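You operate a simulated robot arm through the tools that you are given. There is no shell and no other tool.

The job below is to be done with a simulated robot arm. You get a single attempt, and the scene is never put back.

TASK
Save a sharp picture of place 3 in mode A, then one in mode B.

The check looks at the end state, three seconds after you hand in, the way a careful person would. Anything else that was tipped, shoved, dropped, spilled or broken makes it a failure.

THE ROBOT
A 7-joint arm with a two-finger parallel gripper, fixed in place. Base frame: the origin is at the foot of the arm, x ahead of it, y to its left, z up; the work surface is at about z = 760. Units: mm, rad, N and s.
Its first joint turns from -2.897 to 2.897 rad. Payload 4.4 kg.
The TCP is the grasp point between the finger pads, 23 mm short of the fingertips. In the tool frame z runs along the fingers and y along their closing line. Largest opening 94 mm; finger width 38, thickness 10; the body of the gripper, 54 by 96 mm, starts 39 mm behind the TCP.
Orientation is told as [roll, pitch, yaw] about the base's x, y, z axes, in that order, counted from this pose: with the fingers straight down and closing along the base's y, the tool's x points along the base's -x, its y along +y and its z along -z.

THE INTERFACE
- The arm moves only by the tool play_rows. Its argument "series" is one flat list of numbers, 7 for each row, row after row: the turn, a rotation vector about the tool's x, y, z in units of 45 degrees (1.0 is 45 degrees), then the shift along the tool's x, y, z in units of 250 mm (1.0 is 250 mm), then the opening in per cent of the stroke, from 0 (shut) to 100 (fully open). In form: [ax, ay, az, x, y, z, grip, ax, ay, az, x, y, z, grip, ...]. A call has 1 to 20 rows; each row is the pose to reach, as a shift and turn from the pose commanded when the call began, along the tool's axes at that moment. A call with a number of a shift or a turn outside -1 to 1 is refused whole. Each row takes 0.2 s and may step no farther than 50 mm and 0.15 rad from the row before; otherwise, or with a gripper value out of range, the whole call is refused. Where a pose cannot be reached the arm comes as near as it can. A force on the tool above 40 N (or 10 N above the force at the start of the call, whichever is more), or a blocked arm, ends the call early, and 0.2 s more pass. The fingers move at their own pace (about 72 mm/s each) and stop on an object; they squeeze with about 24 N. The grip force told is the motor's: it shows also when the fingers shut on nothing. Time passes only in rows, and 0.2 s behind the last, so rows that repeat a pose let the fingers close. The reply holds the time, the measured pose of the TCP, the force on the tool along the base axes, the opening and the grip force, in the units named above and with some noise, with the torque about the TCP (base axes, N m) and any sound that the robot's microphone picked up.
- Cameras (640 x 400 px; columns grow to the right, rows downward): "scene" is fixed at [219, 651.5, 1384.3]; the picture's right is [-0.44, 0.90, 0.00], its down [-0.16, -0.08, -0.98] and it looks along [-0.89, -0.43, 0.18] (base axes); focal length 214 px, centre (320, 200). "wrist" rides on the gripper at [86, 16, -74] in the tool frame; the picture's right is [-0.18, 0.98, 0.00], its down [-0.58, -0.11, -0.81] and it looks along [-0.79, -0.15, 0.59] (tool axes); focal length 243 px, centre (320, 200).
- grab_frame(camera): a new picture of that camera. It takes no simulated time.
- pixel_to_xyz(camera, pixels): for up to 12 pixels [column, row] of the newest picture of that camera ("zoom" is the newest enlarged one), the place [x, y, z] in the base frame of the surface seen there, good to about 3 mm. It takes no simulated time.
- enlarge(camera, box): a new picture of the part [left, top, right, bottom] of that camera's present view, enlarged. It takes no simulated time.
- hand_in(): hands the job in; it is judged then, once.

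Leave the gripper open and the arm clear of the work at the hand-in unless told otherwise.

The tools are called after "Request:" as name(argument=value, ...) on one line, values as JSON. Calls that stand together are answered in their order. play_rows: Moves the arm, as the interface text tells. Its arguments: {"type":"object","properties":{"series":{"type":"array"}},"required":["series"]} The other tools are called the same way: grab_frame (camera) takes a picture; pixel_to_xyz (camera, pixels) gives the place of the surface under pixels of a picture; enlarge (camera, box) takes an enlarged picture of a part of a camera's view; hand_in () hands the job in.

At the start:

```text
clock: 0.0
position: [775.8, 330.0, 1070.5]
ee_rot: [0.001, -0.001, -0.001]
ft_force: [0.1, -0.3, -0.9]
moment: [0.02, 0.01, 0.02]
opening: 94.4
finger_force: 0.0
```

scene: 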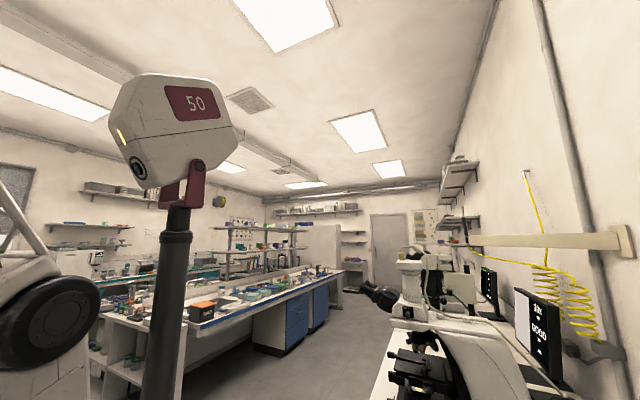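
wrist: 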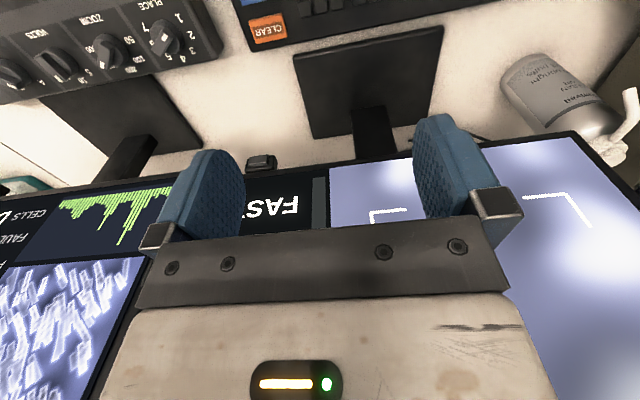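

I see a console with knobs (PLACE, ZOOM, VOLTS) in the upper left of the wrist view, an orange CLEAR key around (265,25), and screens. I'll enlarge parts of both views to read them.

Request:
enlarge(camera="wrist", box=[0, 0, 320, 200])

Request:
enlarge(camera="wrist", box=[320, 0, 640, 200])

Request:
enlarge(camera="scene", box=[340, 200, 640, 400])

```text
2.00 times, centred on (160, 100) of wrist
```

zoom: 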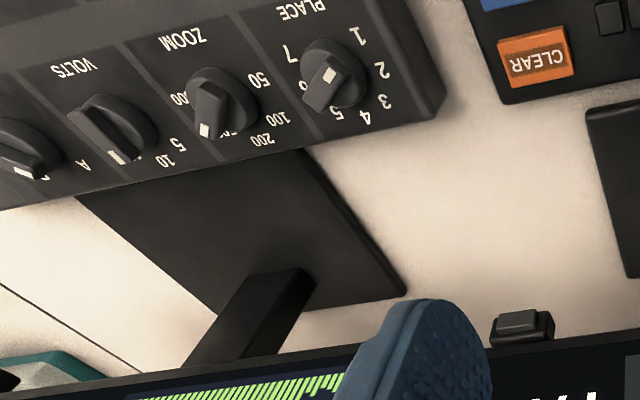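

```text
2.00 times, centred on (480, 100) of wrist
```

zoom: 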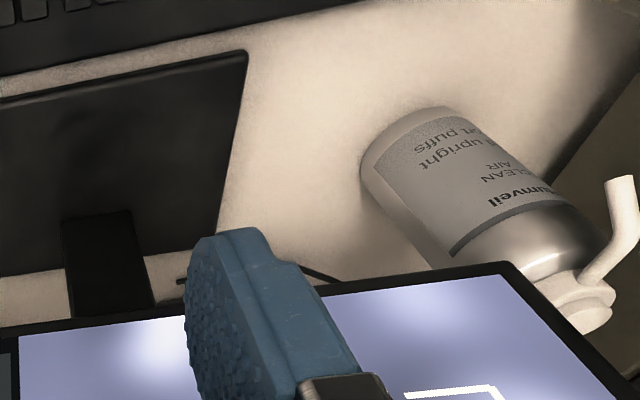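

```text
2.00 times, centred on (490, 300) of scene
```

zoom: 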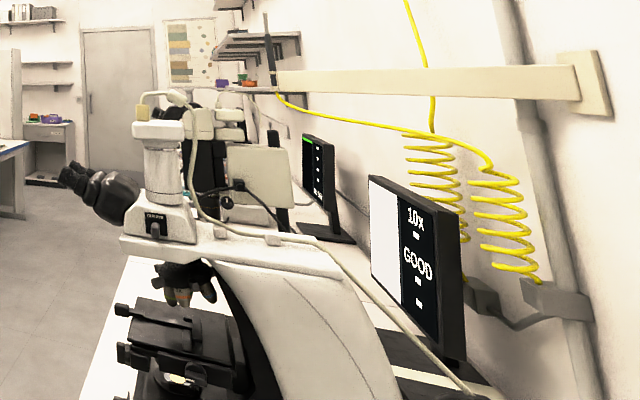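

The wrist view is mounted upside down (image down = base up). I'll locate the main things in the base frame: the knobs, CLEAR key, the spray can, and the monitor surface.

Request:
grab_frame(camera="wrist")

Request:
pixel_to_xyz(camera="wrist", pixels=[[165, 40], [108, 52], [55, 62], [10, 75], [267, 28], [215, 50], [262, 163], [560, 90], [300, 130], [290, 205], [80, 220], [560, 210]])

Request:
pixel_to_xyz(camera="scene", pixels=[[190, 100], [410, 370], [530, 350], [175, 300], [50, 310], [400, 260], [560, 240], [600, 350], [485, 290], [440, 345], [410, 280], [575, 300]])

```text
taken
```

wrist: 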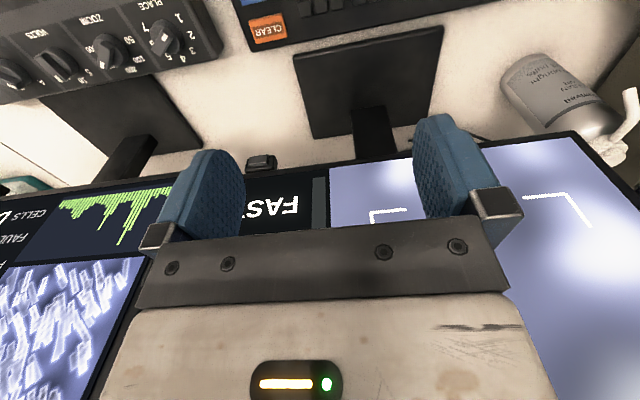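

```text
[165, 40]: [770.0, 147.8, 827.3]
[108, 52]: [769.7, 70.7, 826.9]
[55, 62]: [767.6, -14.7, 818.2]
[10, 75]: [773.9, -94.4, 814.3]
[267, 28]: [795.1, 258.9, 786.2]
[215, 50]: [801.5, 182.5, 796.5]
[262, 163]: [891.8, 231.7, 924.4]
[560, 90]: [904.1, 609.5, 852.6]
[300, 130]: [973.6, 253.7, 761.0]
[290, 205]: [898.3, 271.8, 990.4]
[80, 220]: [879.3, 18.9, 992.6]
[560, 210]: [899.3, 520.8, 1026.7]
```

```text
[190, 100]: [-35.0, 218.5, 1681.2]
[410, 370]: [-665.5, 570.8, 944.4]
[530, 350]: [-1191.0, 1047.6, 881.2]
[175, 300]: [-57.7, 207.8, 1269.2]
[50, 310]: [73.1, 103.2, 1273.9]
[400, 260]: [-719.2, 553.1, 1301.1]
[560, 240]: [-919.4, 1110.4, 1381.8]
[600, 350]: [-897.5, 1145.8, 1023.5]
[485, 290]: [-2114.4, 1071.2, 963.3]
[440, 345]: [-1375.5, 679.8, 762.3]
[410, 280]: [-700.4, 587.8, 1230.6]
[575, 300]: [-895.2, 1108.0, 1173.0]
```

The knobs lie along x≈770, y from -94 to 148, z≈820; CLEAR key at about (795,259,786); the monitors are behind at x≈890. The rest of the panel is out of view, so next I'll move back, up and to the right (-y) in free air for a wider look.

Request:
play_rows(series=[0, 0, 0, 0.086, 0, -0.03, 100, 0, 0, 0, 0.172, -0.05, -0.06, 100, 0, 0, 0, 0.26, -0.2, -0.1, 100, 0, 0, 0, 0.35, -0.35, -0.14, 100, 0, 0, 0, 0.43, -0.5, -0.17, 100, 0, 0, 0, 0.52, -0.65, -0.2, 100, 0, 0, 0, 0.6, -0.8, -0.2, 100, 0, 0, 0, 0.6, -0.96, -0.2, 100, 0, 0, 0, 0.6, -0.96, -0.2, 100])

Request:
grab_frame(camera="wrist")

Request:
grab_frame(camera="scene")

```text
clock: 2.0
position: [625.3, 89.4, 1118.1]
ee_rot: [0.001, 0.0, 0.0]
ft_force: [-0.3, 0.3, 0.1]
moment: [-0.02, 0.0, 0.02]
opening: 94.0
finger_force: 0.1
```

```text
taken
```

wrist: 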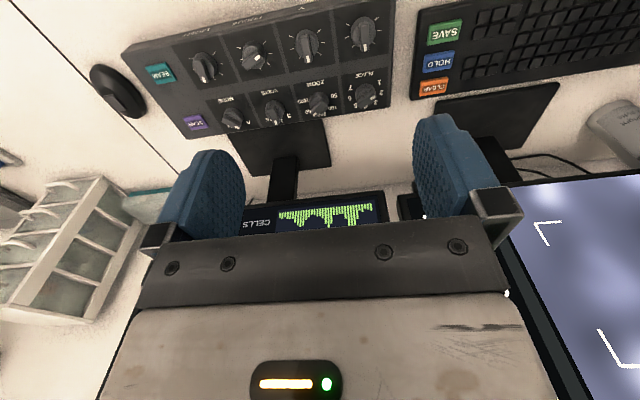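

```text
taken
```

scene: 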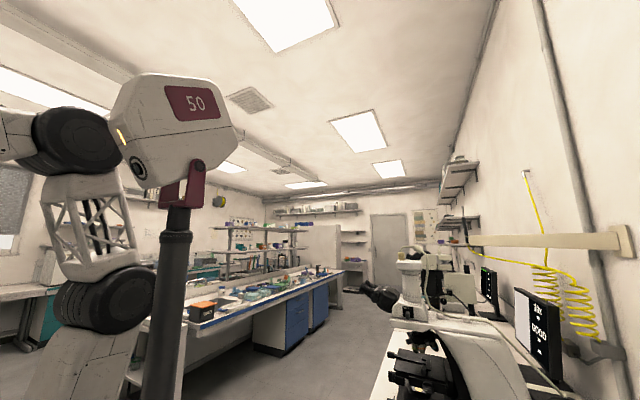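

Now the whole console is visible: 8 knobs, a BEAM key (158,72), a SCAN-like key (195,122), and a keyboard with SAVE / HOLD / CLEAR keys. I'll enlarge to read the labels and screens.

Request:
enlarge(camera="wrist", box=[110, 0, 270, 140])

Request:
enlarge(camera="wrist", box=[240, 0, 400, 130])

Request:
enlarge(camera="wrist", box=[390, 0, 640, 180])

Request:
enlarge(camera="wrist", box=[200, 120, 440, 260])

Request:
enlarge(camera="wrist", box=[0, 50, 220, 350])

Request:
pixel_to_xyz(camera="wrist", pixels=[[158, 73], [195, 122], [204, 65], [253, 53], [307, 43], [363, 32], [233, 117], [275, 110], [319, 102], [364, 94], [444, 32], [436, 63]])

```text
2.86 times, centred on (190, 70) of wrist
```

zoom: 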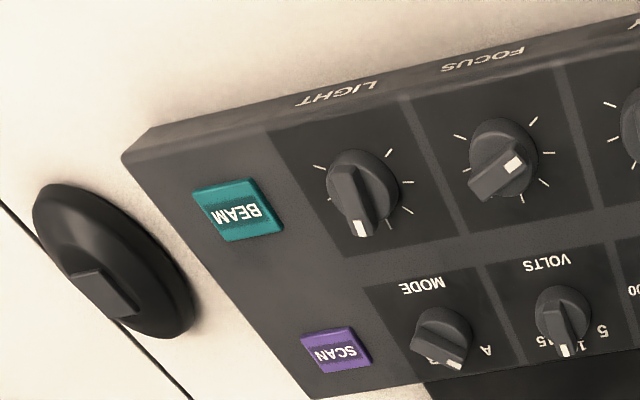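

```text
3.08 times, centred on (320, 65) of wrist
```

zoom: 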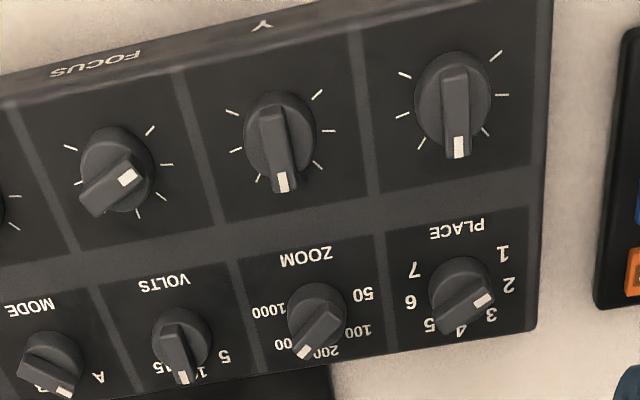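

```text
2.22 times, centred on (515, 90) of wrist
```

zoom: 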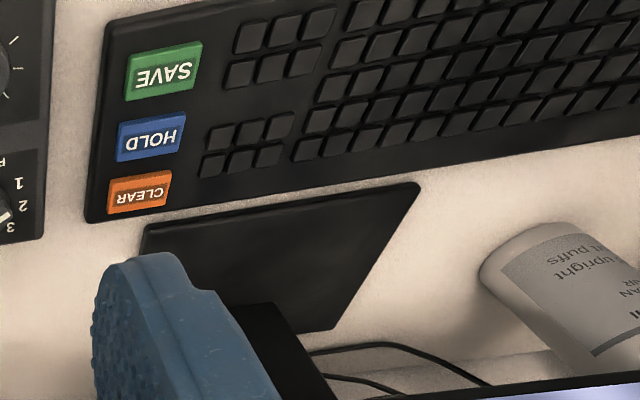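

```text
2.67 times, centred on (320, 190) of wrist
```

zoom: 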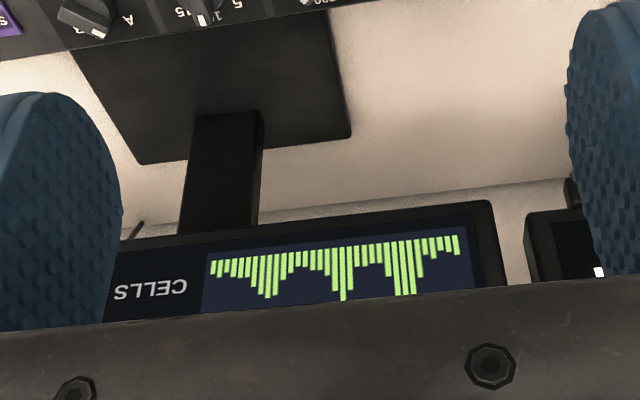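

```text
1.33 times, centred on (110, 200) of wrist
```

zoom: 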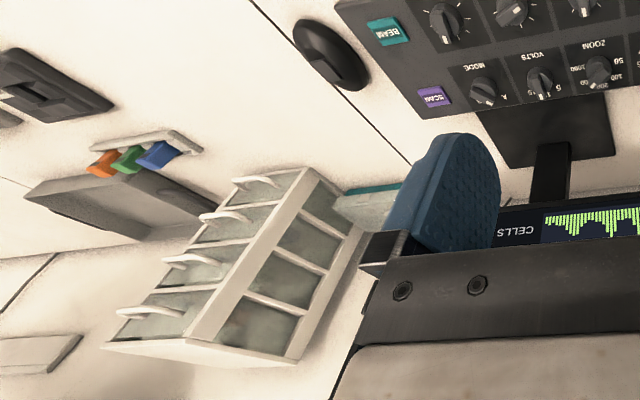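

```text
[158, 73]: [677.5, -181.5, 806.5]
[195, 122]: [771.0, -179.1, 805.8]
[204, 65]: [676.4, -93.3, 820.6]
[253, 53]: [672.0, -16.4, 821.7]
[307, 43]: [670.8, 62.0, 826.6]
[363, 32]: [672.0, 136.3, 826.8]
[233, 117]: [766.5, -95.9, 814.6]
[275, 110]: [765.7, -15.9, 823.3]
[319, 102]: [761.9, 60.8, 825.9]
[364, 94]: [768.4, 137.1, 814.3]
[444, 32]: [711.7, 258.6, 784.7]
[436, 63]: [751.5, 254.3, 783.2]
```

The console is legible: near row (x≈672) LIGHT, FOCUS, Y, (X?); far row (x≈768) MODE (y≈-96), VOLTS (-16), ZOOM (61), PLACE (137); keys BEAM, SCAN, SAVE, HOLD, CLEAR. Now I'll pitch the tool so the camera looks level at the monitors, and shift slightly left and back.

Request:
play_rows(series=[0, -0.16, 0, 0.1, 0.1, 0, 100, 0, -0.32, 0, 0.2, 0.2, 0, 100, 0, -0.48, 0, 0.3, 0.3, 0, 100, 0, -0.64, 0, 0.4, 0.4, 0, 100, 0, -0.64, 0, 0.4, 0.4, 0, 100])

Request:
grab_frame(camera="wrist")

```text
clock: 3.2
position: [524.2, 192.0, 1117.8]
ee_rot: [0.0, -0.501, -0.001]
ft_force: [0.5, -0.2, 0.3]
moment: [0.01, 0.0, 0.01]
opening: 94.0
finger_force: 0.1
```

```text
taken
```

wrist: 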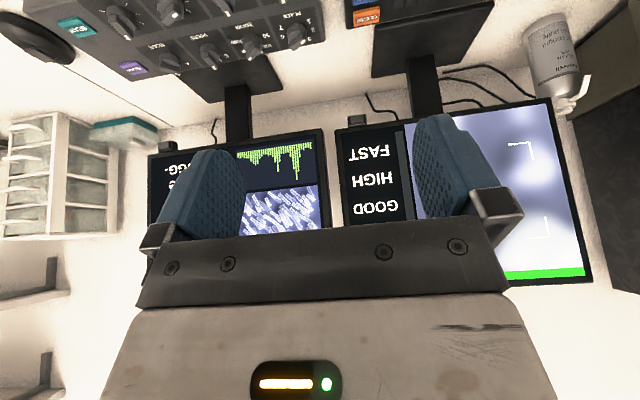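

Both monitors are visible now: right one (image left) with CELLS/a spectrum, left one with GOOD / HIGH / FAST. Enlarging both.

Request:
enlarge(camera="wrist", box=[140, 110, 340, 250])

Request:
enlarge(camera="wrist", box=[330, 90, 600, 290])

Request:
enlarge(camera="wrist", box=[500, 0, 640, 130])

Request:
pixel_to_xyz(camera="wrist", pixels=[[150, 170], [325, 130], [325, 200], [340, 140], [345, 220], [575, 110], [590, 280], [535, 60], [575, 100], [610, 30], [630, 120], [125, 135]])

```text
2.86 times, centred on (240, 180) of wrist
```

zoom: 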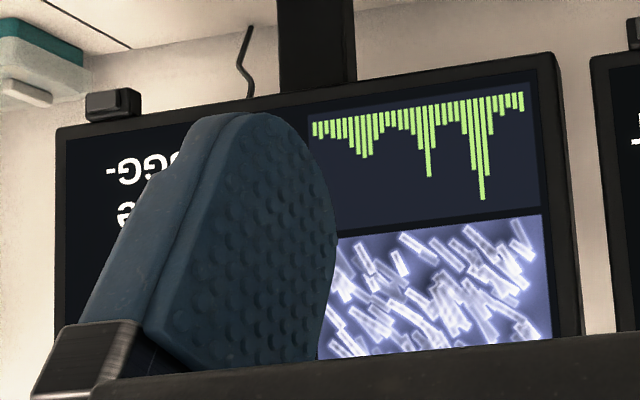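

```text
2.00 times, centred on (465, 190) of wrist
```

zoom: 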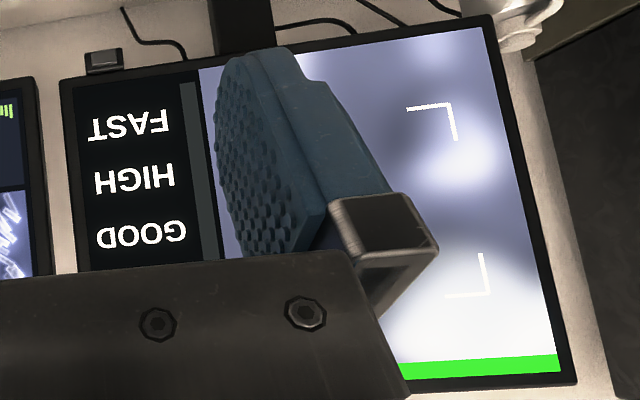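

```text
3.08 times, centred on (570, 65) of wrist
```

zoom: 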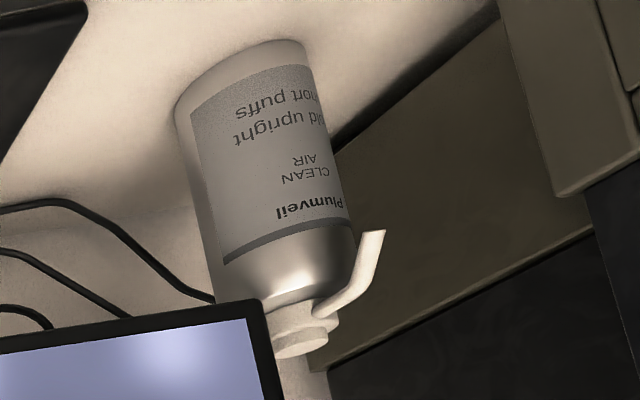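

```text
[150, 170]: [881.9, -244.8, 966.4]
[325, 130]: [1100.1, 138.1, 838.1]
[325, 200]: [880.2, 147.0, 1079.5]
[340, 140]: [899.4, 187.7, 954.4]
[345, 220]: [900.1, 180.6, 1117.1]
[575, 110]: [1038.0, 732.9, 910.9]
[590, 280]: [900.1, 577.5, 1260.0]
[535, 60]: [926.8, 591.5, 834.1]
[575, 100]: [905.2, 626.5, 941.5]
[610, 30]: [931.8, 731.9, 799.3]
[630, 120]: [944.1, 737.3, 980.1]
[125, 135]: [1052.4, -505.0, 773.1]
```

I can't read everything past the fingers, so I'll raise the arm about 250 mm and pitch a little more so both screens sit in the top of the picture.

Request:
play_rows(series=[0, -0.05, 0, -0.08, 0, -0.146, 100, 0, -0.1, 0, -0.16, 0, -0.292, 100, 0, -0.15, 0, -0.24, 0, -0.438, 100, 0, -0.2, 0, -0.32, 0, -0.584, 100, 0, -0.25, 0, -0.4, 0, -0.73, 100, 0, -0.3, 0, -0.48, 0, -0.877, 100, 0, -0.3, 0, -0.48, 0, -0.877, 100])

Request:
grab_frame(camera="wrist")

Request:
enlarge(camera="wrist", box=[120, 0, 340, 140])

Request:
enlarge(camera="wrist", box=[320, 0, 600, 170])

```text
clock: 4.8
position: [522.7, 189.2, 1368.7]
ee_rot: [0.0, -0.739, -0.001]
ft_force: [0.1, -0.6, -0.3]
moment: [0.0, -0.01, -0.01]
opening: 94.0
finger_force: 0.1
```

```text
taken
```

wrist: 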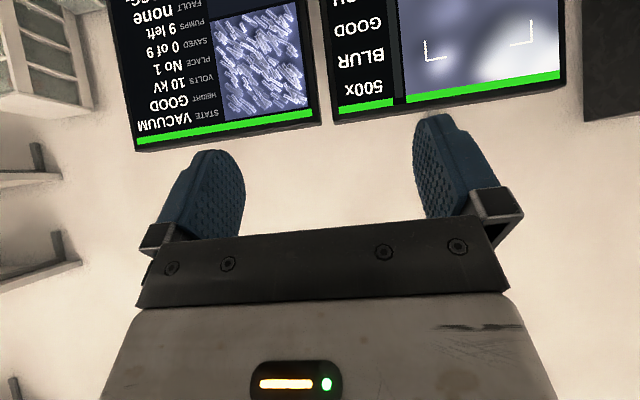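

```text
2.86 times, centred on (230, 70) of wrist
```

zoom: 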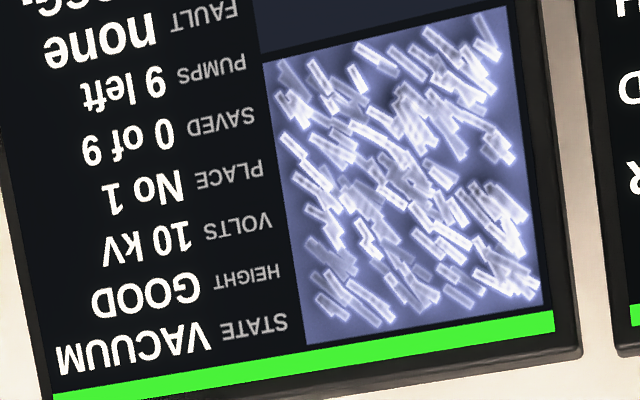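

```text
2.29 times, centred on (460, 85) of wrist
```

zoom: 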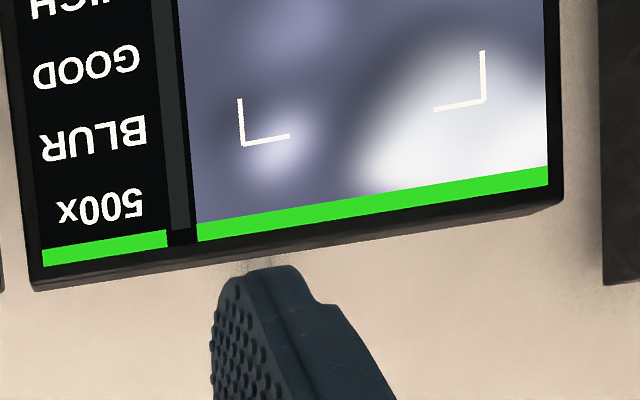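

Right monitor: STATE VACUUM, HEIGHT GOOD, VOLTS 10 kV, PLACE No 1, SAVED 0 of 9, PUMPS 9 left, FAULT none. Left: 500x, BLUR, GOOD, HIGH, FAST. I'll pitch back down a bit to read the lower lines.

Request:
play_rows(series=[0, 0.15, 0, 0, 0, 0, 100, 0, 0.32, 0, 0, 0, 0, 100, 0, 0.32, 0, 0, 0, 0, 100])

Request:
grab_frame(camera="wrist")

Request:
enlarge(camera="wrist", box=[120, 0, 340, 180])

Request:
enlarge(camera="wrist", box=[320, 0, 600, 170])

```text
clock: 5.6
position: [523.7, 190.9, 1369.2]
ee_rot: [-0.001, -0.488, 0.001]
ft_force: [-0.1, -0.2, -0.2]
moment: [0.04, -0.03, 0.0]
opening: 93.8
finger_force: 0.1
```

```text
taken
```

wrist: 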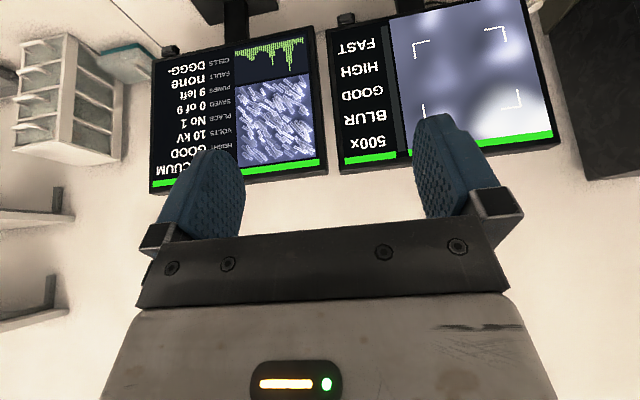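

```text
2.22 times, centred on (230, 90) of wrist
```

zoom: 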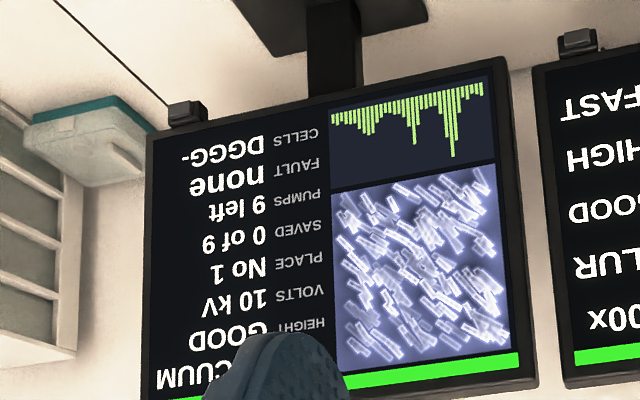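

```text
2.29 times, centred on (460, 85) of wrist
```

zoom: 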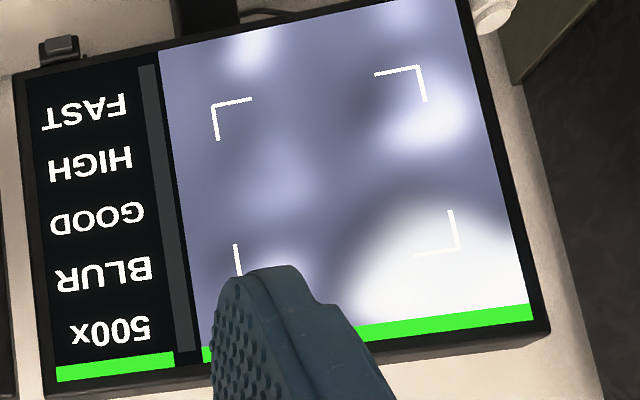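

All readings clear: 500x / BLUR / GOOD / HIGH / FAST, and CELLS "DGGG-". I want to survey the rest of the workspace (puck, box with coloured keys on the right), so I'll yaw the camera to the right in place.

Request:
play_rows(series=[0.085, 0, 0.16, 0, 0, 0, 100, 0.17, 0, 0.32, 0, 0, 0, 100, 0.255, 0, 0.48, 0, 0, 0, 100, 0.34, 0, 0.64, 0, 0, 0, 100, 0.425, 0, 0.8, 0, 0, 0, 100, 0.51, 0, 0.96, 0, 0, 0, 100, 0.51, 0, 0.96, 0, 0, 0, 100])

Request:
grab_frame(camera="wrist")

```text
clock: 7.2
position: [524.7, 189.6, 1368.0]
ee_rot: [-0.002, -0.488, -0.856]
ft_force: [-0.9, 0.2, -0.2]
moment: [0.01, 0.0, 0.0]
opening: 93.9
finger_force: 0.1
```

```text
taken
```

wrist: 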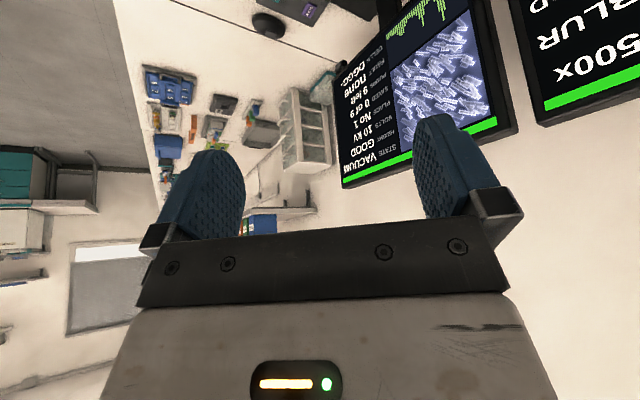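

Right of the monitors there's a bench with small items (columns 140-340). I'll enlarge that.

Request:
enlarge(camera="wrist", box=[130, 50, 340, 180])

Request:
enlarge(camera="wrist", box=[240, 0, 400, 100])

Request:
pixel_to_xyz(camera="wrist", pixels=[[170, 85], [265, 25], [222, 105], [168, 145], [310, 110], [215, 125], [260, 130], [240, 20]])

```text
3.05 times, centred on (235, 115) of wrist
```

zoom: 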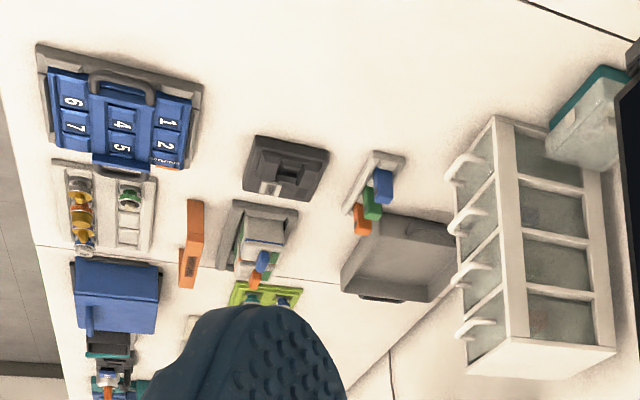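

```text
4.00 times, centred on (320, 50) of wrist
```

zoom: 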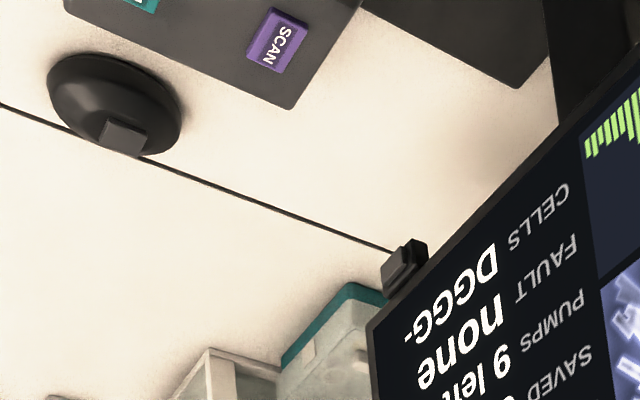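

```text
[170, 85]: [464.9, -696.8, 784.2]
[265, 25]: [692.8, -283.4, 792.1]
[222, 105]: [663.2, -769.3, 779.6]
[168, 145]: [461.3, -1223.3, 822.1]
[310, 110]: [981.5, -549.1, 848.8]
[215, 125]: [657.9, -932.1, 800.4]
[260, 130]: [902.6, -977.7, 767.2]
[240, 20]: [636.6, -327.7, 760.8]
```

There are sample-prep items at the right (a blue tray with numbered places, tools, drawers), well away from the console. Now I'll yaw back and look to the left, where a dark large object stands at y≈730.

Request:
play_rows(series=[-0.085, 0, -0.16, 0, 0, 0, 100, -0.17, 0, -0.32, 0, 0, 0, 100, -0.255, 0, -0.48, 0, 0, 0, 100, -0.34, 0, -0.64, 0, 0, 0, 100, -0.425, 0, -0.8, 0, 0, 0, 100, -0.51, 0, -0.96, 0, 0, 0, 100, -0.51, 0, -0.96, 0, 0, 0, 100])

Request:
play_rows(series=[-0.085, 0, -0.16, 0, 0, 0, 100, -0.17, 0, -0.32, 0, 0, 0, 100, -0.255, 0, -0.48, 0, 0, 0, 100, -0.34, 0, -0.64, 0, 0, 0, 100, -0.425, 0, -0.8, 0, 0, 0, 100, -0.51, 0, -0.96, 0, 0, 0, 100, -0.51, 0, -0.96, 0, 0, 0, 100])

Request:
grab_frame(camera="wrist")

```text
clock: 8.8
position: [525.1, 190.3, 1368.1]
ee_rot: [0.0, -0.488, -0.001]
ft_force: [-0.4, 0.2, -0.2]
moment: [0.0, 0.01, -0.01]
opening: 94.1
finger_force: 0.1
```

```text
clock: 10.4
position: [524.4, 191.2, 1368.2]
ee_rot: [0.001, -0.488, 0.852]
ft_force: [0.5, 0.7, -0.3]
moment: [0.02, 0.02, 0.03]
opening: 94.0
finger_force: 0.0
```

```text
taken
```

wrist: 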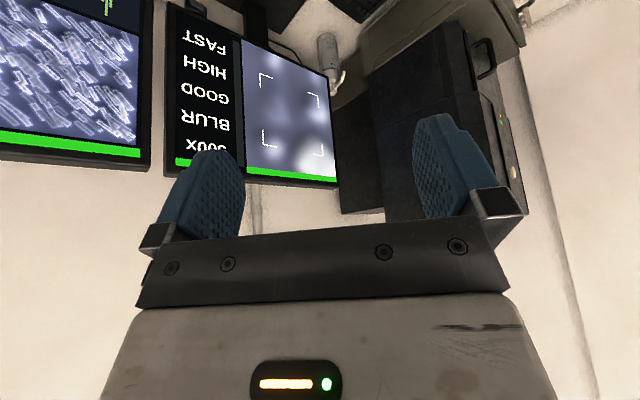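

A dark box instrument (the microscope) stands at the left, with a door handle and lamps. Enlarging it.

Request:
enlarge(camera="wrist", box=[330, 0, 560, 210])

Request:
pixel_to_xyz(camera="wrist", pixels=[[485, 60], [510, 150], [440, 60], [480, 20], [355, 180], [390, 100]])

```text
1.90 times, centred on (445, 105) of wrist
```

zoom: 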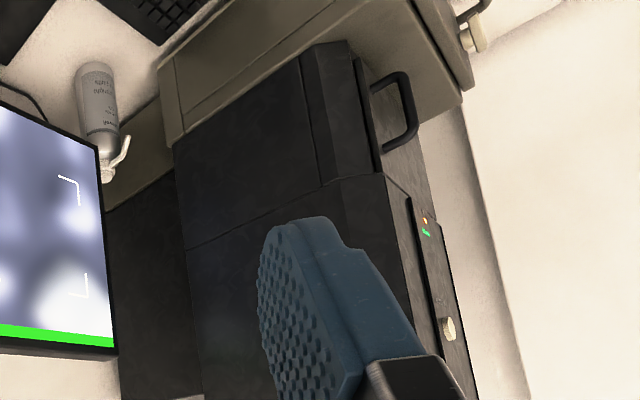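

```text
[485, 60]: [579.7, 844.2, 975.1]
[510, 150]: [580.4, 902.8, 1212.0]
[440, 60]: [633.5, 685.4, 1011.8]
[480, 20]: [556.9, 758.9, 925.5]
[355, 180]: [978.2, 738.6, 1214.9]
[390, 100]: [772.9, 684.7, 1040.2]
```

I've identified the surroundings; only the console matters. Next I return yaw to zero, then lower over the console with a slightly downward-looking camera to measure each knob closely.

Request:
play_rows(series=[0.085, 0, 0.16, 0, 0, 0, 100, 0.17, 0, 0.32, 0, 0, 0, 100, 0.255, 0, 0.48, 0, 0, 0, 100, 0.34, 0, 0.64, 0, 0, 0, 100, 0.425, 0, 0.8, 0, 0, 0, 100, 0.51, 0, 0.96, 0, 0, 0, 100, 0.51, 0, 0.96, 0, 0, 0, 100])

Request:
play_rows(series=[0, 0.116, 0, 0, -0.075, 0.14, 100, 0, 0.232, 0, 0, -0.15, 0.28, 100, 0, 0.348, 0, 0, -0.225, 0.42, 100, 0, 0.464, 0, 0, -0.3, 0.56, 100, 0, 0.58, 0, 0, -0.375, 0.7, 100, 0, 0.7, 0, 0, -0.45, 0.84, 100, 0, 0.813, 0, 0.004, -0.524, 0.992, 100, 0, 0.813, 0, 0.004, -0.524, 0.992, 100])

Request:
grab_frame(camera="wrist")

```text
clock: 12.0
position: [524.9, 189.3, 1369.0]
ee_rot: [0.0, -0.487, -0.001]
ft_force: [0.1, 0.2, -0.3]
moment: [-0.02, 0.01, 0.03]
opening: 94.0
finger_force: 0.1
```

```text
clock: 13.8
position: [640.9, 58.8, 1151.1]
ee_rot: [0.0, 0.153, -0.002]
ft_force: [0.0, -1.0, -0.9]
moment: [0.0, 0.0, 0.02]
opening: 93.9
finger_force: 0.1
```

```text
taken
```

wrist: 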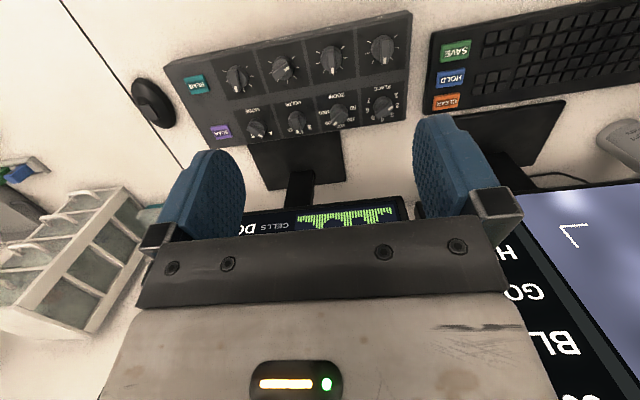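

The whole console is in view. Enlarging tightly on the PLACE knob (382,106), the MODE knob (256,129), and the upper row.

Request:
enlarge(camera="wrist", box=[230, 110, 280, 142])

Request:
pixel_to_xyz(camera="zoom", pixels=[[320, 200], [100, 100], [540, 100], [320, 50]])

Request:
enlarge(camera="wrist", box=[200, 30, 420, 150])

Request:
enlarge(camera="wrist", box=[350, 85, 410, 122])

```text
12.50 times, centred on (255, 126) of wrist
```

zoom: 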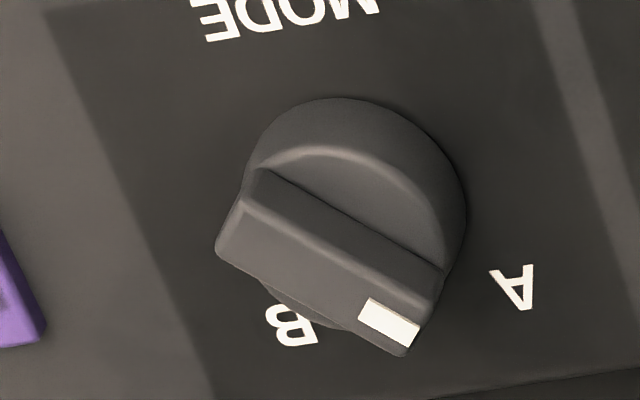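

```text
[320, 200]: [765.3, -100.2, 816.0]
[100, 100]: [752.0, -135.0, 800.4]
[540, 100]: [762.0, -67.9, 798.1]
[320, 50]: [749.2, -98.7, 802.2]
```

```text
2.91 times, centred on (310, 90) of wrist
```

zoom: 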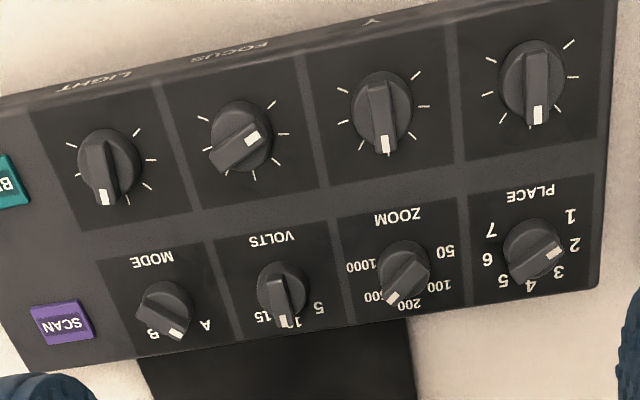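

```text
10.67 times, centred on (380, 104) of wrist
```

zoom: 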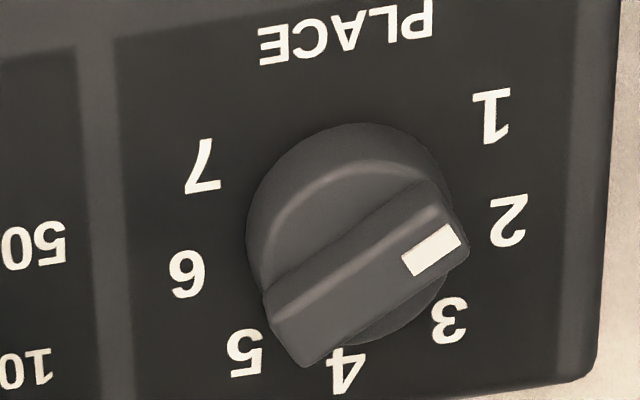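

MODE points at A, PLACE at 1. I'll measure the PLACE bar top, disc and numbers in this zoom.

Request:
pixel_to_xyz(camera="zoom", pixels=[[290, 320], [365, 275], [440, 240], [490, 115], [510, 220], [448, 318], [350, 370], [245, 352], [187, 272], [203, 165], [340, 140], [390, 335]])

Request:
enlarge(camera="wrist", box=[265, 50, 305, 80])

Request:
pixel_to_xyz(camera="zoom", pixels=[[320, 200], [200, 250], [380, 150]])

```text
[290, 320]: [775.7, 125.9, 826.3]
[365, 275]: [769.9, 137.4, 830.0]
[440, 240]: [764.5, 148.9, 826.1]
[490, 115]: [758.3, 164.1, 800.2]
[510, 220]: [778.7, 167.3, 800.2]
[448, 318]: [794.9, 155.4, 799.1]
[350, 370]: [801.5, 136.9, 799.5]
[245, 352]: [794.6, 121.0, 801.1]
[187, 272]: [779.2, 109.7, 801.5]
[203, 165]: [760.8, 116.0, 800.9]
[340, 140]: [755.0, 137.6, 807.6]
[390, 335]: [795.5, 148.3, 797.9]
```

```text
13.33 times, centred on (285, 65) of wrist
```

zoom: 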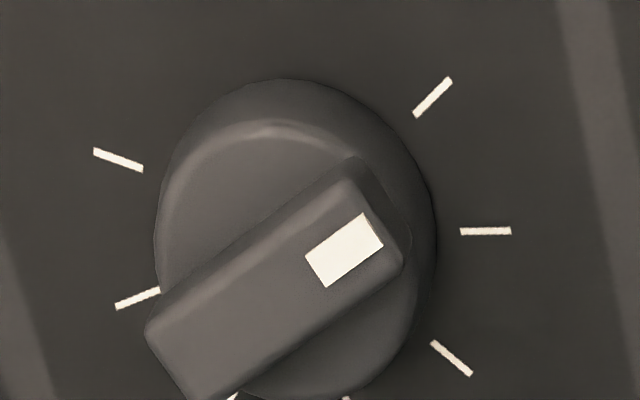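

```text
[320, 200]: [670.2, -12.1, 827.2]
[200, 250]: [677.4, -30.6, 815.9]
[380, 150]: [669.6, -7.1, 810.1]
```

PLACE knob: centre ≈(770,137.5), bar top z≈828, panel z=800, pointer at 118° (number 1); numbers are about 39-40° apart, so 3 is about −79.5° from here. I'll grip the bar with yaw +118° and turn to +38.5°. First, level the tool and move near the knob at height, starting the yaw.

Request:
play_rows(series=[0, -0.065, 0, -0.09, 0.105, 0.054, 40, 0, -0.13, 0, -0.18, 0.21, 0.108, 40, 0, -0.195, 0, -0.268, 0.315, 0.161, 40, 0, -0.195, 0, -0.268, 0.315, 0.161, 40])

Request:
play_rows(series=[0, 0, -0.16, 0, 0, 0, 40, 0, 0, -0.32, 0, 0, 0, 40, 0, 0, -0.48, 0, 0, 0, 40, 0, 0, -0.64, 0, 0, 0, 40, 0, 0, -0.8, 0, 0, 0, 40, 0, 0, -0.96, 0, 0, 0, 40, 0, 0, -0.96, 0, 0, 0, 40])

Request:
play_rows(series=[0, 0, -0.16, 0, 0, 0, 40, 0, 0, -0.32, 0, 0, 0, 40, 0, 0, -0.48, 0, 0, 0, 40, 0, 0, -0.64, 0, 0, 0, 40, 0, 0, -0.8, 0, 0, 0, 40, 0, 0, -0.96, 0, 0, 0, 40, 0, 0, -0.96, 0, 0, 0, 40])

Request:
grab_frame(camera="wrist")

```text
clock: 14.8
position: [699.7, 140.0, 1102.0]
ee_rot: [-0.001, -0.002, -0.001]
ft_force: [0.7, -0.1, 0.1]
moment: [-0.01, 0.01, -0.01]
opening: 37.7
finger_force: 0.0
```

```text
clock: 16.4
position: [700.7, 138.0, 1098.1]
ee_rot: [-0.002, 0.0, 0.754]
ft_force: [0.1, 0.5, -0.5]
moment: [-0.03, -0.01, -0.03]
opening: 37.6
finger_force: 0.1
```

```text
clock: 18.0
position: [699.1, 138.3, 1099.7]
ee_rot: [-0.001, 0.0, 1.508]
ft_force: [0.5, 0.4, -0.3]
moment: [0.0, 0.0, -0.01]
opening: 37.8
finger_force: 0.0
```

```text
taken
```

wrist: 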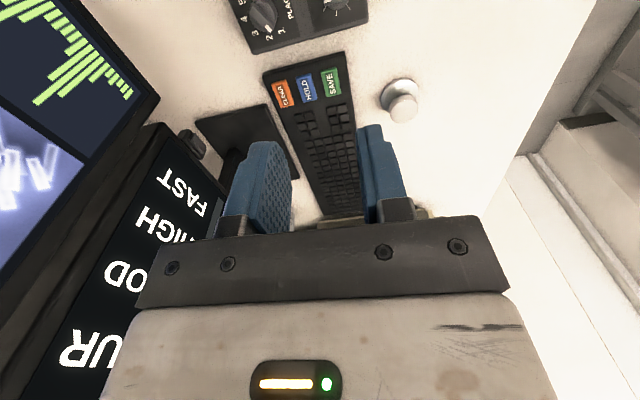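

Yaw reaches fine (86°). Continuing to 118°.

Request:
play_rows(series=[0, 0, -0.18, 0, 0, 0, 40, 0, 0, -0.36, 0, 0, 0, 40, 0, 0, -0.54, 0, 0, 0, 40, 0, 0, -0.703, 0, 0, 0, 40, 0, 0, -0.703, 0, 0, 0, 40])

Request:
grab_frame(camera="wrist")

```text
clock: 19.2
position: [700.9, 138.3, 1098.1]
ee_rot: [-0.002, 0.001, 2.062]
ft_force: [0.4, 0.2, 0.7]
moment: [-0.01, 0.05, -0.01]
opening: 37.6
finger_force: 0.1
```

```text
taken
```

wrist: 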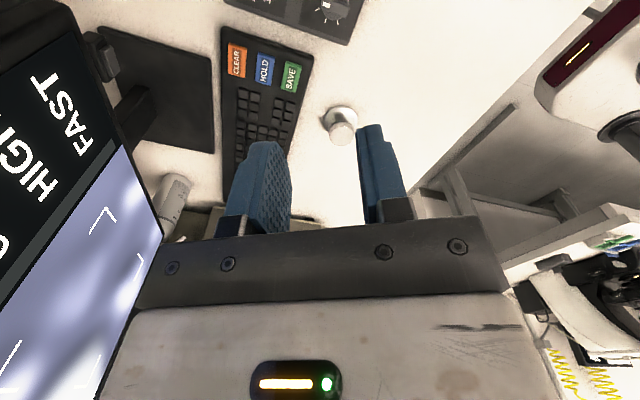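

Now shift over the PLACE knob centre (770,137.5) and down to TCP z≈930 for a check before gripping.

Request:
play_rows(series=[0, 0, 0, 0.034, -0.061, 0.1, 40, 0, 0, 0, 0.067, -0.122, 0.25, 40, 0, 0, 0, 0.1, -0.184, 0.4, 40, 0, 0, 0, 0.134, -0.245, 0.54, 40, 0, 0, 0, 0.134, -0.245, 0.678, 40, 0, 0, 0, 0.134, -0.245, 0.678, 40])

Request:
grab_frame(camera="wrist")

```text
clock: 20.6
position: [769.8, 137.7, 930.3]
ee_rot: [-0.002, -0.002, 2.06]
ft_force: [-0.6, 0.0, -0.4]
moment: [0.01, 0.0, 0.02]
opening: 37.6
finger_force: 0.0
```

```text
taken
```

wrist: 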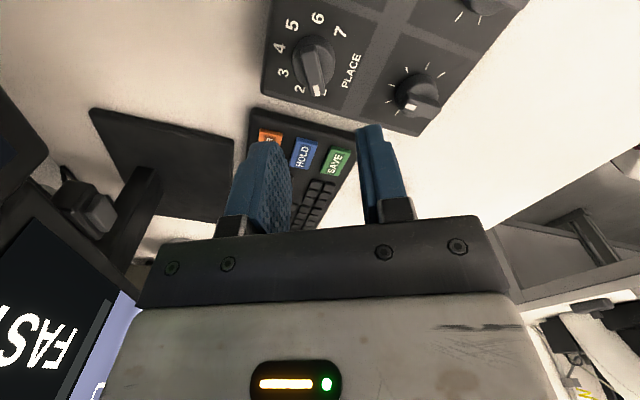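

The PLACE bar (around (313,66)) appears aligned with the fingers. I'll double-check its centre from this closer view.

Request:
enlarge(camera="wrist", box=[265, 10, 375, 115])

Request:
pixel_to_xyz(camera="wrist", pixels=[[312, 50], [316, 72], [319, 92], [298, 62], [328, 60], [318, 86]])

```text
3.81 times, centred on (320, 62) of wrist
```

zoom: 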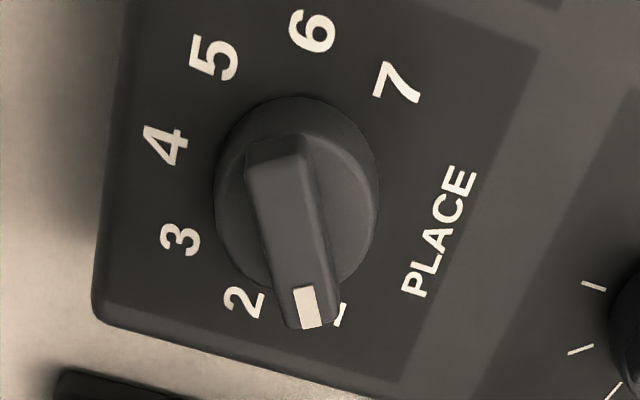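

```text
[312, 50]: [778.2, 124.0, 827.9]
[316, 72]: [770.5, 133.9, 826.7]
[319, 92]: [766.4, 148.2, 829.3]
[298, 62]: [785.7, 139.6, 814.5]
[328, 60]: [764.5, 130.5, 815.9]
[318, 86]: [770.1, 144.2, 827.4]
```

Disc top is at z≈815 and bar top at 828, so fingertips go to about z 818 (TCP 841). Centre refined to (772,137). Descend and close on the bar.

Request:
play_rows(series=[0, 0, 0, 0.006, -0.006, 0.13, 40, 0, 0, 0, 0.006, -0.006, 0.25, 40, 0, 0, 0, 0.006, -0.006, 0.32, 40, 0, 0, 0, 0.006, -0.006, 0.356, 40, 0, 0, 0, 0.006, -0.006, 0.356, 40])

Request:
play_rows(series=[0, 0, 0, 0, 0, 0, 20, 0, 0, 0, 0, 0, 0, 0, 0, 0, 0, 0, 0, 0, 0, 0, 0, 0, 0, 0, 0, 0])

Request:
grab_frame(camera="wrist")

```text
clock: 21.8
position: [773.4, 136.0, 840.0]
ee_rot: [0.0, 0.002, 2.059]
ft_force: [0.9, -1.2, -0.2]
moment: [0.01, 0.0, 0.01]
opening: 37.7
finger_force: 0.1
```

```text
clock: 22.4
position: [774.9, 137.0, 842.4]
ee_rot: [-0.007, 0.001, 2.059]
ft_force: [12.2, 9.4, -12.5]
moment: [-0.27, -0.28, -0.02]
opening: 11.9
finger_force: 24.3
stopped in row 2: the force on the tool passed its limit at 50 N (the readings are from after the stop); the commanded pose is now the measured one
```

```text
taken
```

wrist: 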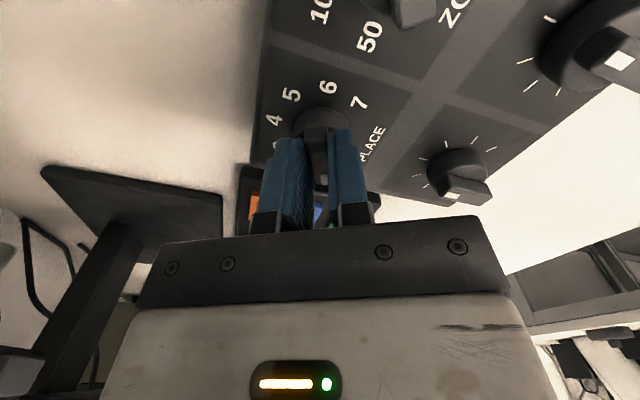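

Fingers gripped the bar (opening 11.9, 24 N), with a contact spike because the true centre is slightly farther in +x. I'll ease 1 mm that way and read the force.

Request:
play_rows(series=[0, 0, 0, 0, -0.004, 0, 0, 0, 0, 0, 0, -0.004, 0, 0])

```text
clock: 23.0
position: [776.0, 137.0, 841.5]
ee_rot: [-0.006, 0.002, 2.059]
ft_force: [1.9, 5.6, -10.4]
moment: [-0.87, -0.36, 0.04]
opening: 11.8
finger_force: 45.3
```

Grip is settled with low force. Now I turn clockwise (as seen from above) the first ~20° and check forces.

Request:
play_rows(series=[0, 0, 0.11, -0.003, 0, 0, 0, 0, 0, 0.22, -0.006, 0, 0, 0, 0, 0, 0.33, -0.006, 0, 0, 0, 0, 0, 0.44, -0.006, 0, 0, 0, 0, 0, 0.44, -0.006, 0, 0, 0])

```text
clock: 23.9
position: [773.9, 136.7, 841.1]
ee_rot: [-0.004, -0.002, 1.773]
ft_force: [-5.8, -4.7, 1.6]
moment: [-0.04, 0.27, 0.05]
opening: 11.6
finger_force: 45.2
stopped in row 4: the force on the tool passed its limit at 42 N (the readings are from after the stop); the commanded pose is now the measured one
```

It stopped after 16° with a force spike (perhaps a detent); forces now are low. Checking the picture.

Request:
grab_frame(camera="wrist")

Request:
enlarge(camera="wrist", box=[230, 60, 400, 230])

```text
taken
```

wrist: 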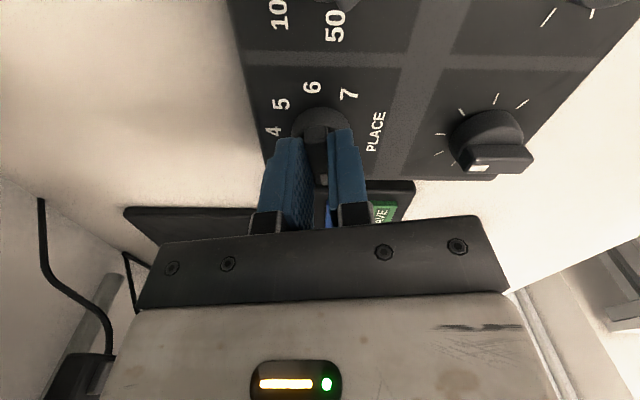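

```text
2.35 times, centred on (315, 145) of wrist
```

zoom: 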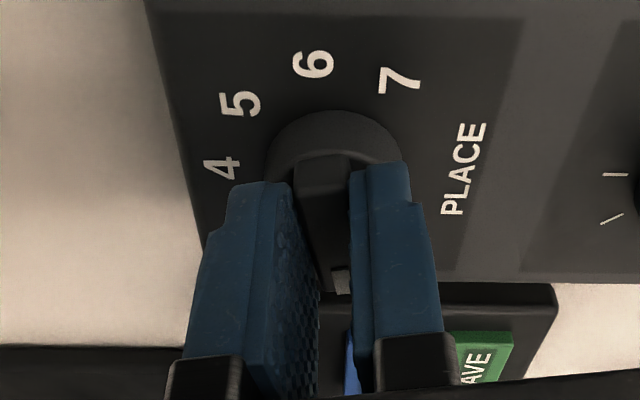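

The knob is turning with the grip. Continue gently toward position 2.

Request:
play_rows(series=[0, 0, 0.06, 0, 0, 0, 0, 0, 0, 0.12, 0, 0, 0, 0, 0, 0, 0.18, 0, 0, 0, 0, 0, 0, 0.24, 0, 0, 0, 0, 0, 0, 0.3, 0, 0, 0, 0, 0, 0, 0.36, 0, 0, 0, 0, 0, 0, 0.42, 0, 0, 0, 0, 0, 0, 0.48, 0, 0, 0, 0, 0, 0, 0.525, 0, 0, 0, 0, 0, 0, 0.525, 0, 0, 0, 0])

```text
clock: 25.2
position: [774.3, 136.6, 841.9]
ee_rot: [-0.002, 0.001, 1.533]
ft_force: [-8.8, -2.0, 5.5]
moment: [-0.26, 0.31, 0.04]
opening: 11.8
finger_force: 44.8
stopped in row 6: the force on the tool passed its limit at 42 N (the readings are from after the stop); the commanded pose is now the measured one
```

Residual force points to −x, so the axis is ~1 mm smaller in x (and a bit larger in y). I'll re-centre and continue rotating gently.

Request:
play_rows(series=[0, 0, 0, -0.004, 0.004, 0, 0, 0, 0, 0.03, -0.008, 0.004, 0, 0, 0, 0, 0.06, -0.01, 0.004, 0, 0, 0, 0, 0.09, -0.01, 0.004, 0, 0, 0, 0, 0.12, -0.01, 0.004, 0, 0, 0, 0, 0.16, -0.01, 0.004, 0, 0, 0, 0, 0.2, -0.01, 0.004, 0, 0, 0, 0, 0.2, -0.01, 0.004, 0, 0])

```text
clock: 26.0
position: [773.5, 140.0, 841.5]
ee_rot: [-0.003, -0.002, 1.487]
ft_force: [3.8, -4.5, -4.1]
moment: [-0.42, 0.09, -0.03]
opening: 11.7
finger_force: 44.9
stopped in row 4: the force on the tool passed its limit at 43 N (the readings are from after the stop); the commanded pose is now the measured one
```

I'll take smaller steps to read the force while turning.

Request:
play_rows(series=[0, 0, 0.04, 0, 0, 0, 0])

Request:
play_rows(series=[0, 0, 0.04, 0, 0, 0, 0])

Request:
play_rows(series=[0, 0, 0.04, 0, 0, 0, 0])

```text
clock: 26.4
position: [773.2, 138.6, 842.1]
ee_rot: [-0.003, 0.001, 1.453]
ft_force: [11.7, -9.7, -10.0]
moment: [-1.4, 0.0, -0.03]
opening: 12.1
finger_force: 44.9
```

```text
clock: 26.8
position: [772.9, 140.0, 841.8]
ee_rot: [-0.002, 0.002, 1.421]
ft_force: [13.5, -16.9, -12.1]
moment: [-1.13, -0.04, -0.02]
opening: 12.1
finger_force: 44.1
```

```text
clock: 27.2
position: [773.8, 138.6, 841.0]
ee_rot: [-0.003, 0.001, 1.391]
ft_force: [11.3, -17.9, -11.6]
moment: [-1.11, -0.01, 0.01]
opening: 12.0
finger_force: 44.4
```

Force is (+11,−18,−12): I'll relieve it by shifting ~1 mm +x, −1.5 mm y, slightly down, then proceed.

Request:
play_rows(series=[0, 0, 0, 0.005, -0.005, 0.002, 0, 0, 0, 0, 0.005, -0.005, 0.002, 0])

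Request:
play_rows(series=[0, 0, 0.06, 0, 0, 0, 0])

Request:
play_rows(series=[0, 0, 0.06, 0, 0, 0, 0])

```text
clock: 27.8
position: [773.7, 138.9, 841.0]
ee_rot: [-0.002, 0.0, 1.392]
ft_force: [-16.9, 28.7, -2.1]
moment: [0.14, 0.51, 0.06]
opening: 11.8
finger_force: 45.3
```

```text
clock: 28.2
position: [773.7, 139.8, 840.3]
ee_rot: [-0.001, -0.001, 1.355]
ft_force: [-7.2, 12.1, 1.4]
moment: [0.15, 0.23, 0.01]
opening: 11.8
finger_force: 45.1
stopped in row 1: the force on the tool passed its limit at 47 N (the readings are from after the stop); the commanded pose is now the measured one
```

```text
clock: 28.6
position: [773.5, 139.5, 841.1]
ee_rot: [-0.001, 0.0, 1.309]
ft_force: [-2.8, 15.8, -1.7]
moment: [-0.79, 0.41, 0.02]
opening: 11.8
finger_force: 45.0
```

The system is stiff (~30 N/mm), so a tight grip punishes sub-mm centring errors. I'll loosen the fingers to about 15 mm (bar is 12) and turn it like a loose wrench.

Request:
play_rows(series=[0, 0, 0, 0, 0, 0, 16, 0, 0, 0, 0, 0, 0, 16])

Request:
play_rows(series=[0, 0, 0.08, 0, 0, 0, 16, 0, 0, 0.16, 0, 0, 0, 16, 0, 0, 0.24, 0, 0, 0, 16, 0, 0, 0.32, 0, 0, 0, 16, 0, 0, 0.4, 0, 0, 0, 16, 0, 0, 0.4, 0, 0, 0, 16])

Request:
grab_frame(camera="wrist")

```text
clock: 29.2
position: [773.2, 139.0, 841.9]
ee_rot: [-0.003, 0.001, 1.309]
ft_force: [0.1, 0.0, 0.3]
moment: [0.0, 0.01, 0.0]
opening: 15.0
finger_force: 0.0
```

```text
clock: 30.6
position: [773.9, 138.6, 841.1]
ee_rot: [-0.002, -0.001, 0.993]
ft_force: [0.6, -0.5, 0.1]
moment: [-0.03, -0.01, -0.01]
opening: 15.0
finger_force: 0.4
```

```text
taken
```

wrist: 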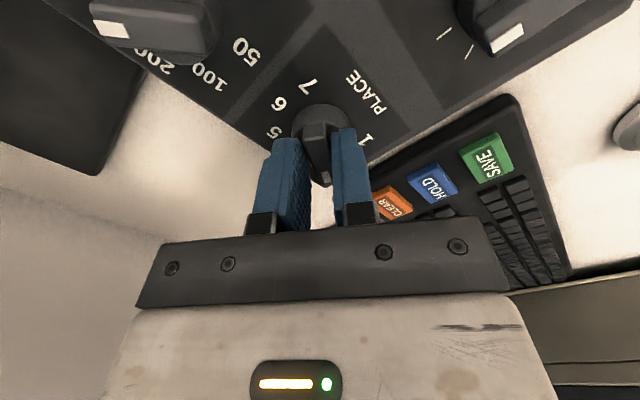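

Smooth now; continue to yaw ≈0.67 rad (position 3) and look at the bar.

Request:
play_rows(series=[0, 0, 0.08, 0, 0, 0, 16, 0, 0, 0.16, 0, 0, 0, 16, 0, 0, 0.24, 0, 0, 0, 16, 0, 0, 0.32, 0, 0, 0, 16, 0, 0, 0.41, 0, 0, 0, 16, 0, 0, 0.41, 0, 0, 0, 16])

Request:
enlarge(camera="wrist", box=[230, 60, 400, 230])

```text
clock: 32.0
position: [773.4, 138.3, 840.7]
ee_rot: [-0.003, -0.002, 0.671]
ft_force: [-0.4, -0.6, -0.5]
moment: [0.03, 0.02, -0.01]
opening: 15.1
finger_force: 0.0
```

```text
2.35 times, centred on (315, 145) of wrist
```

zoom: 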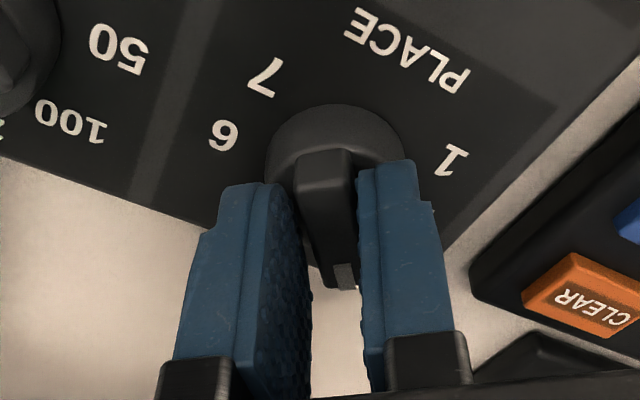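

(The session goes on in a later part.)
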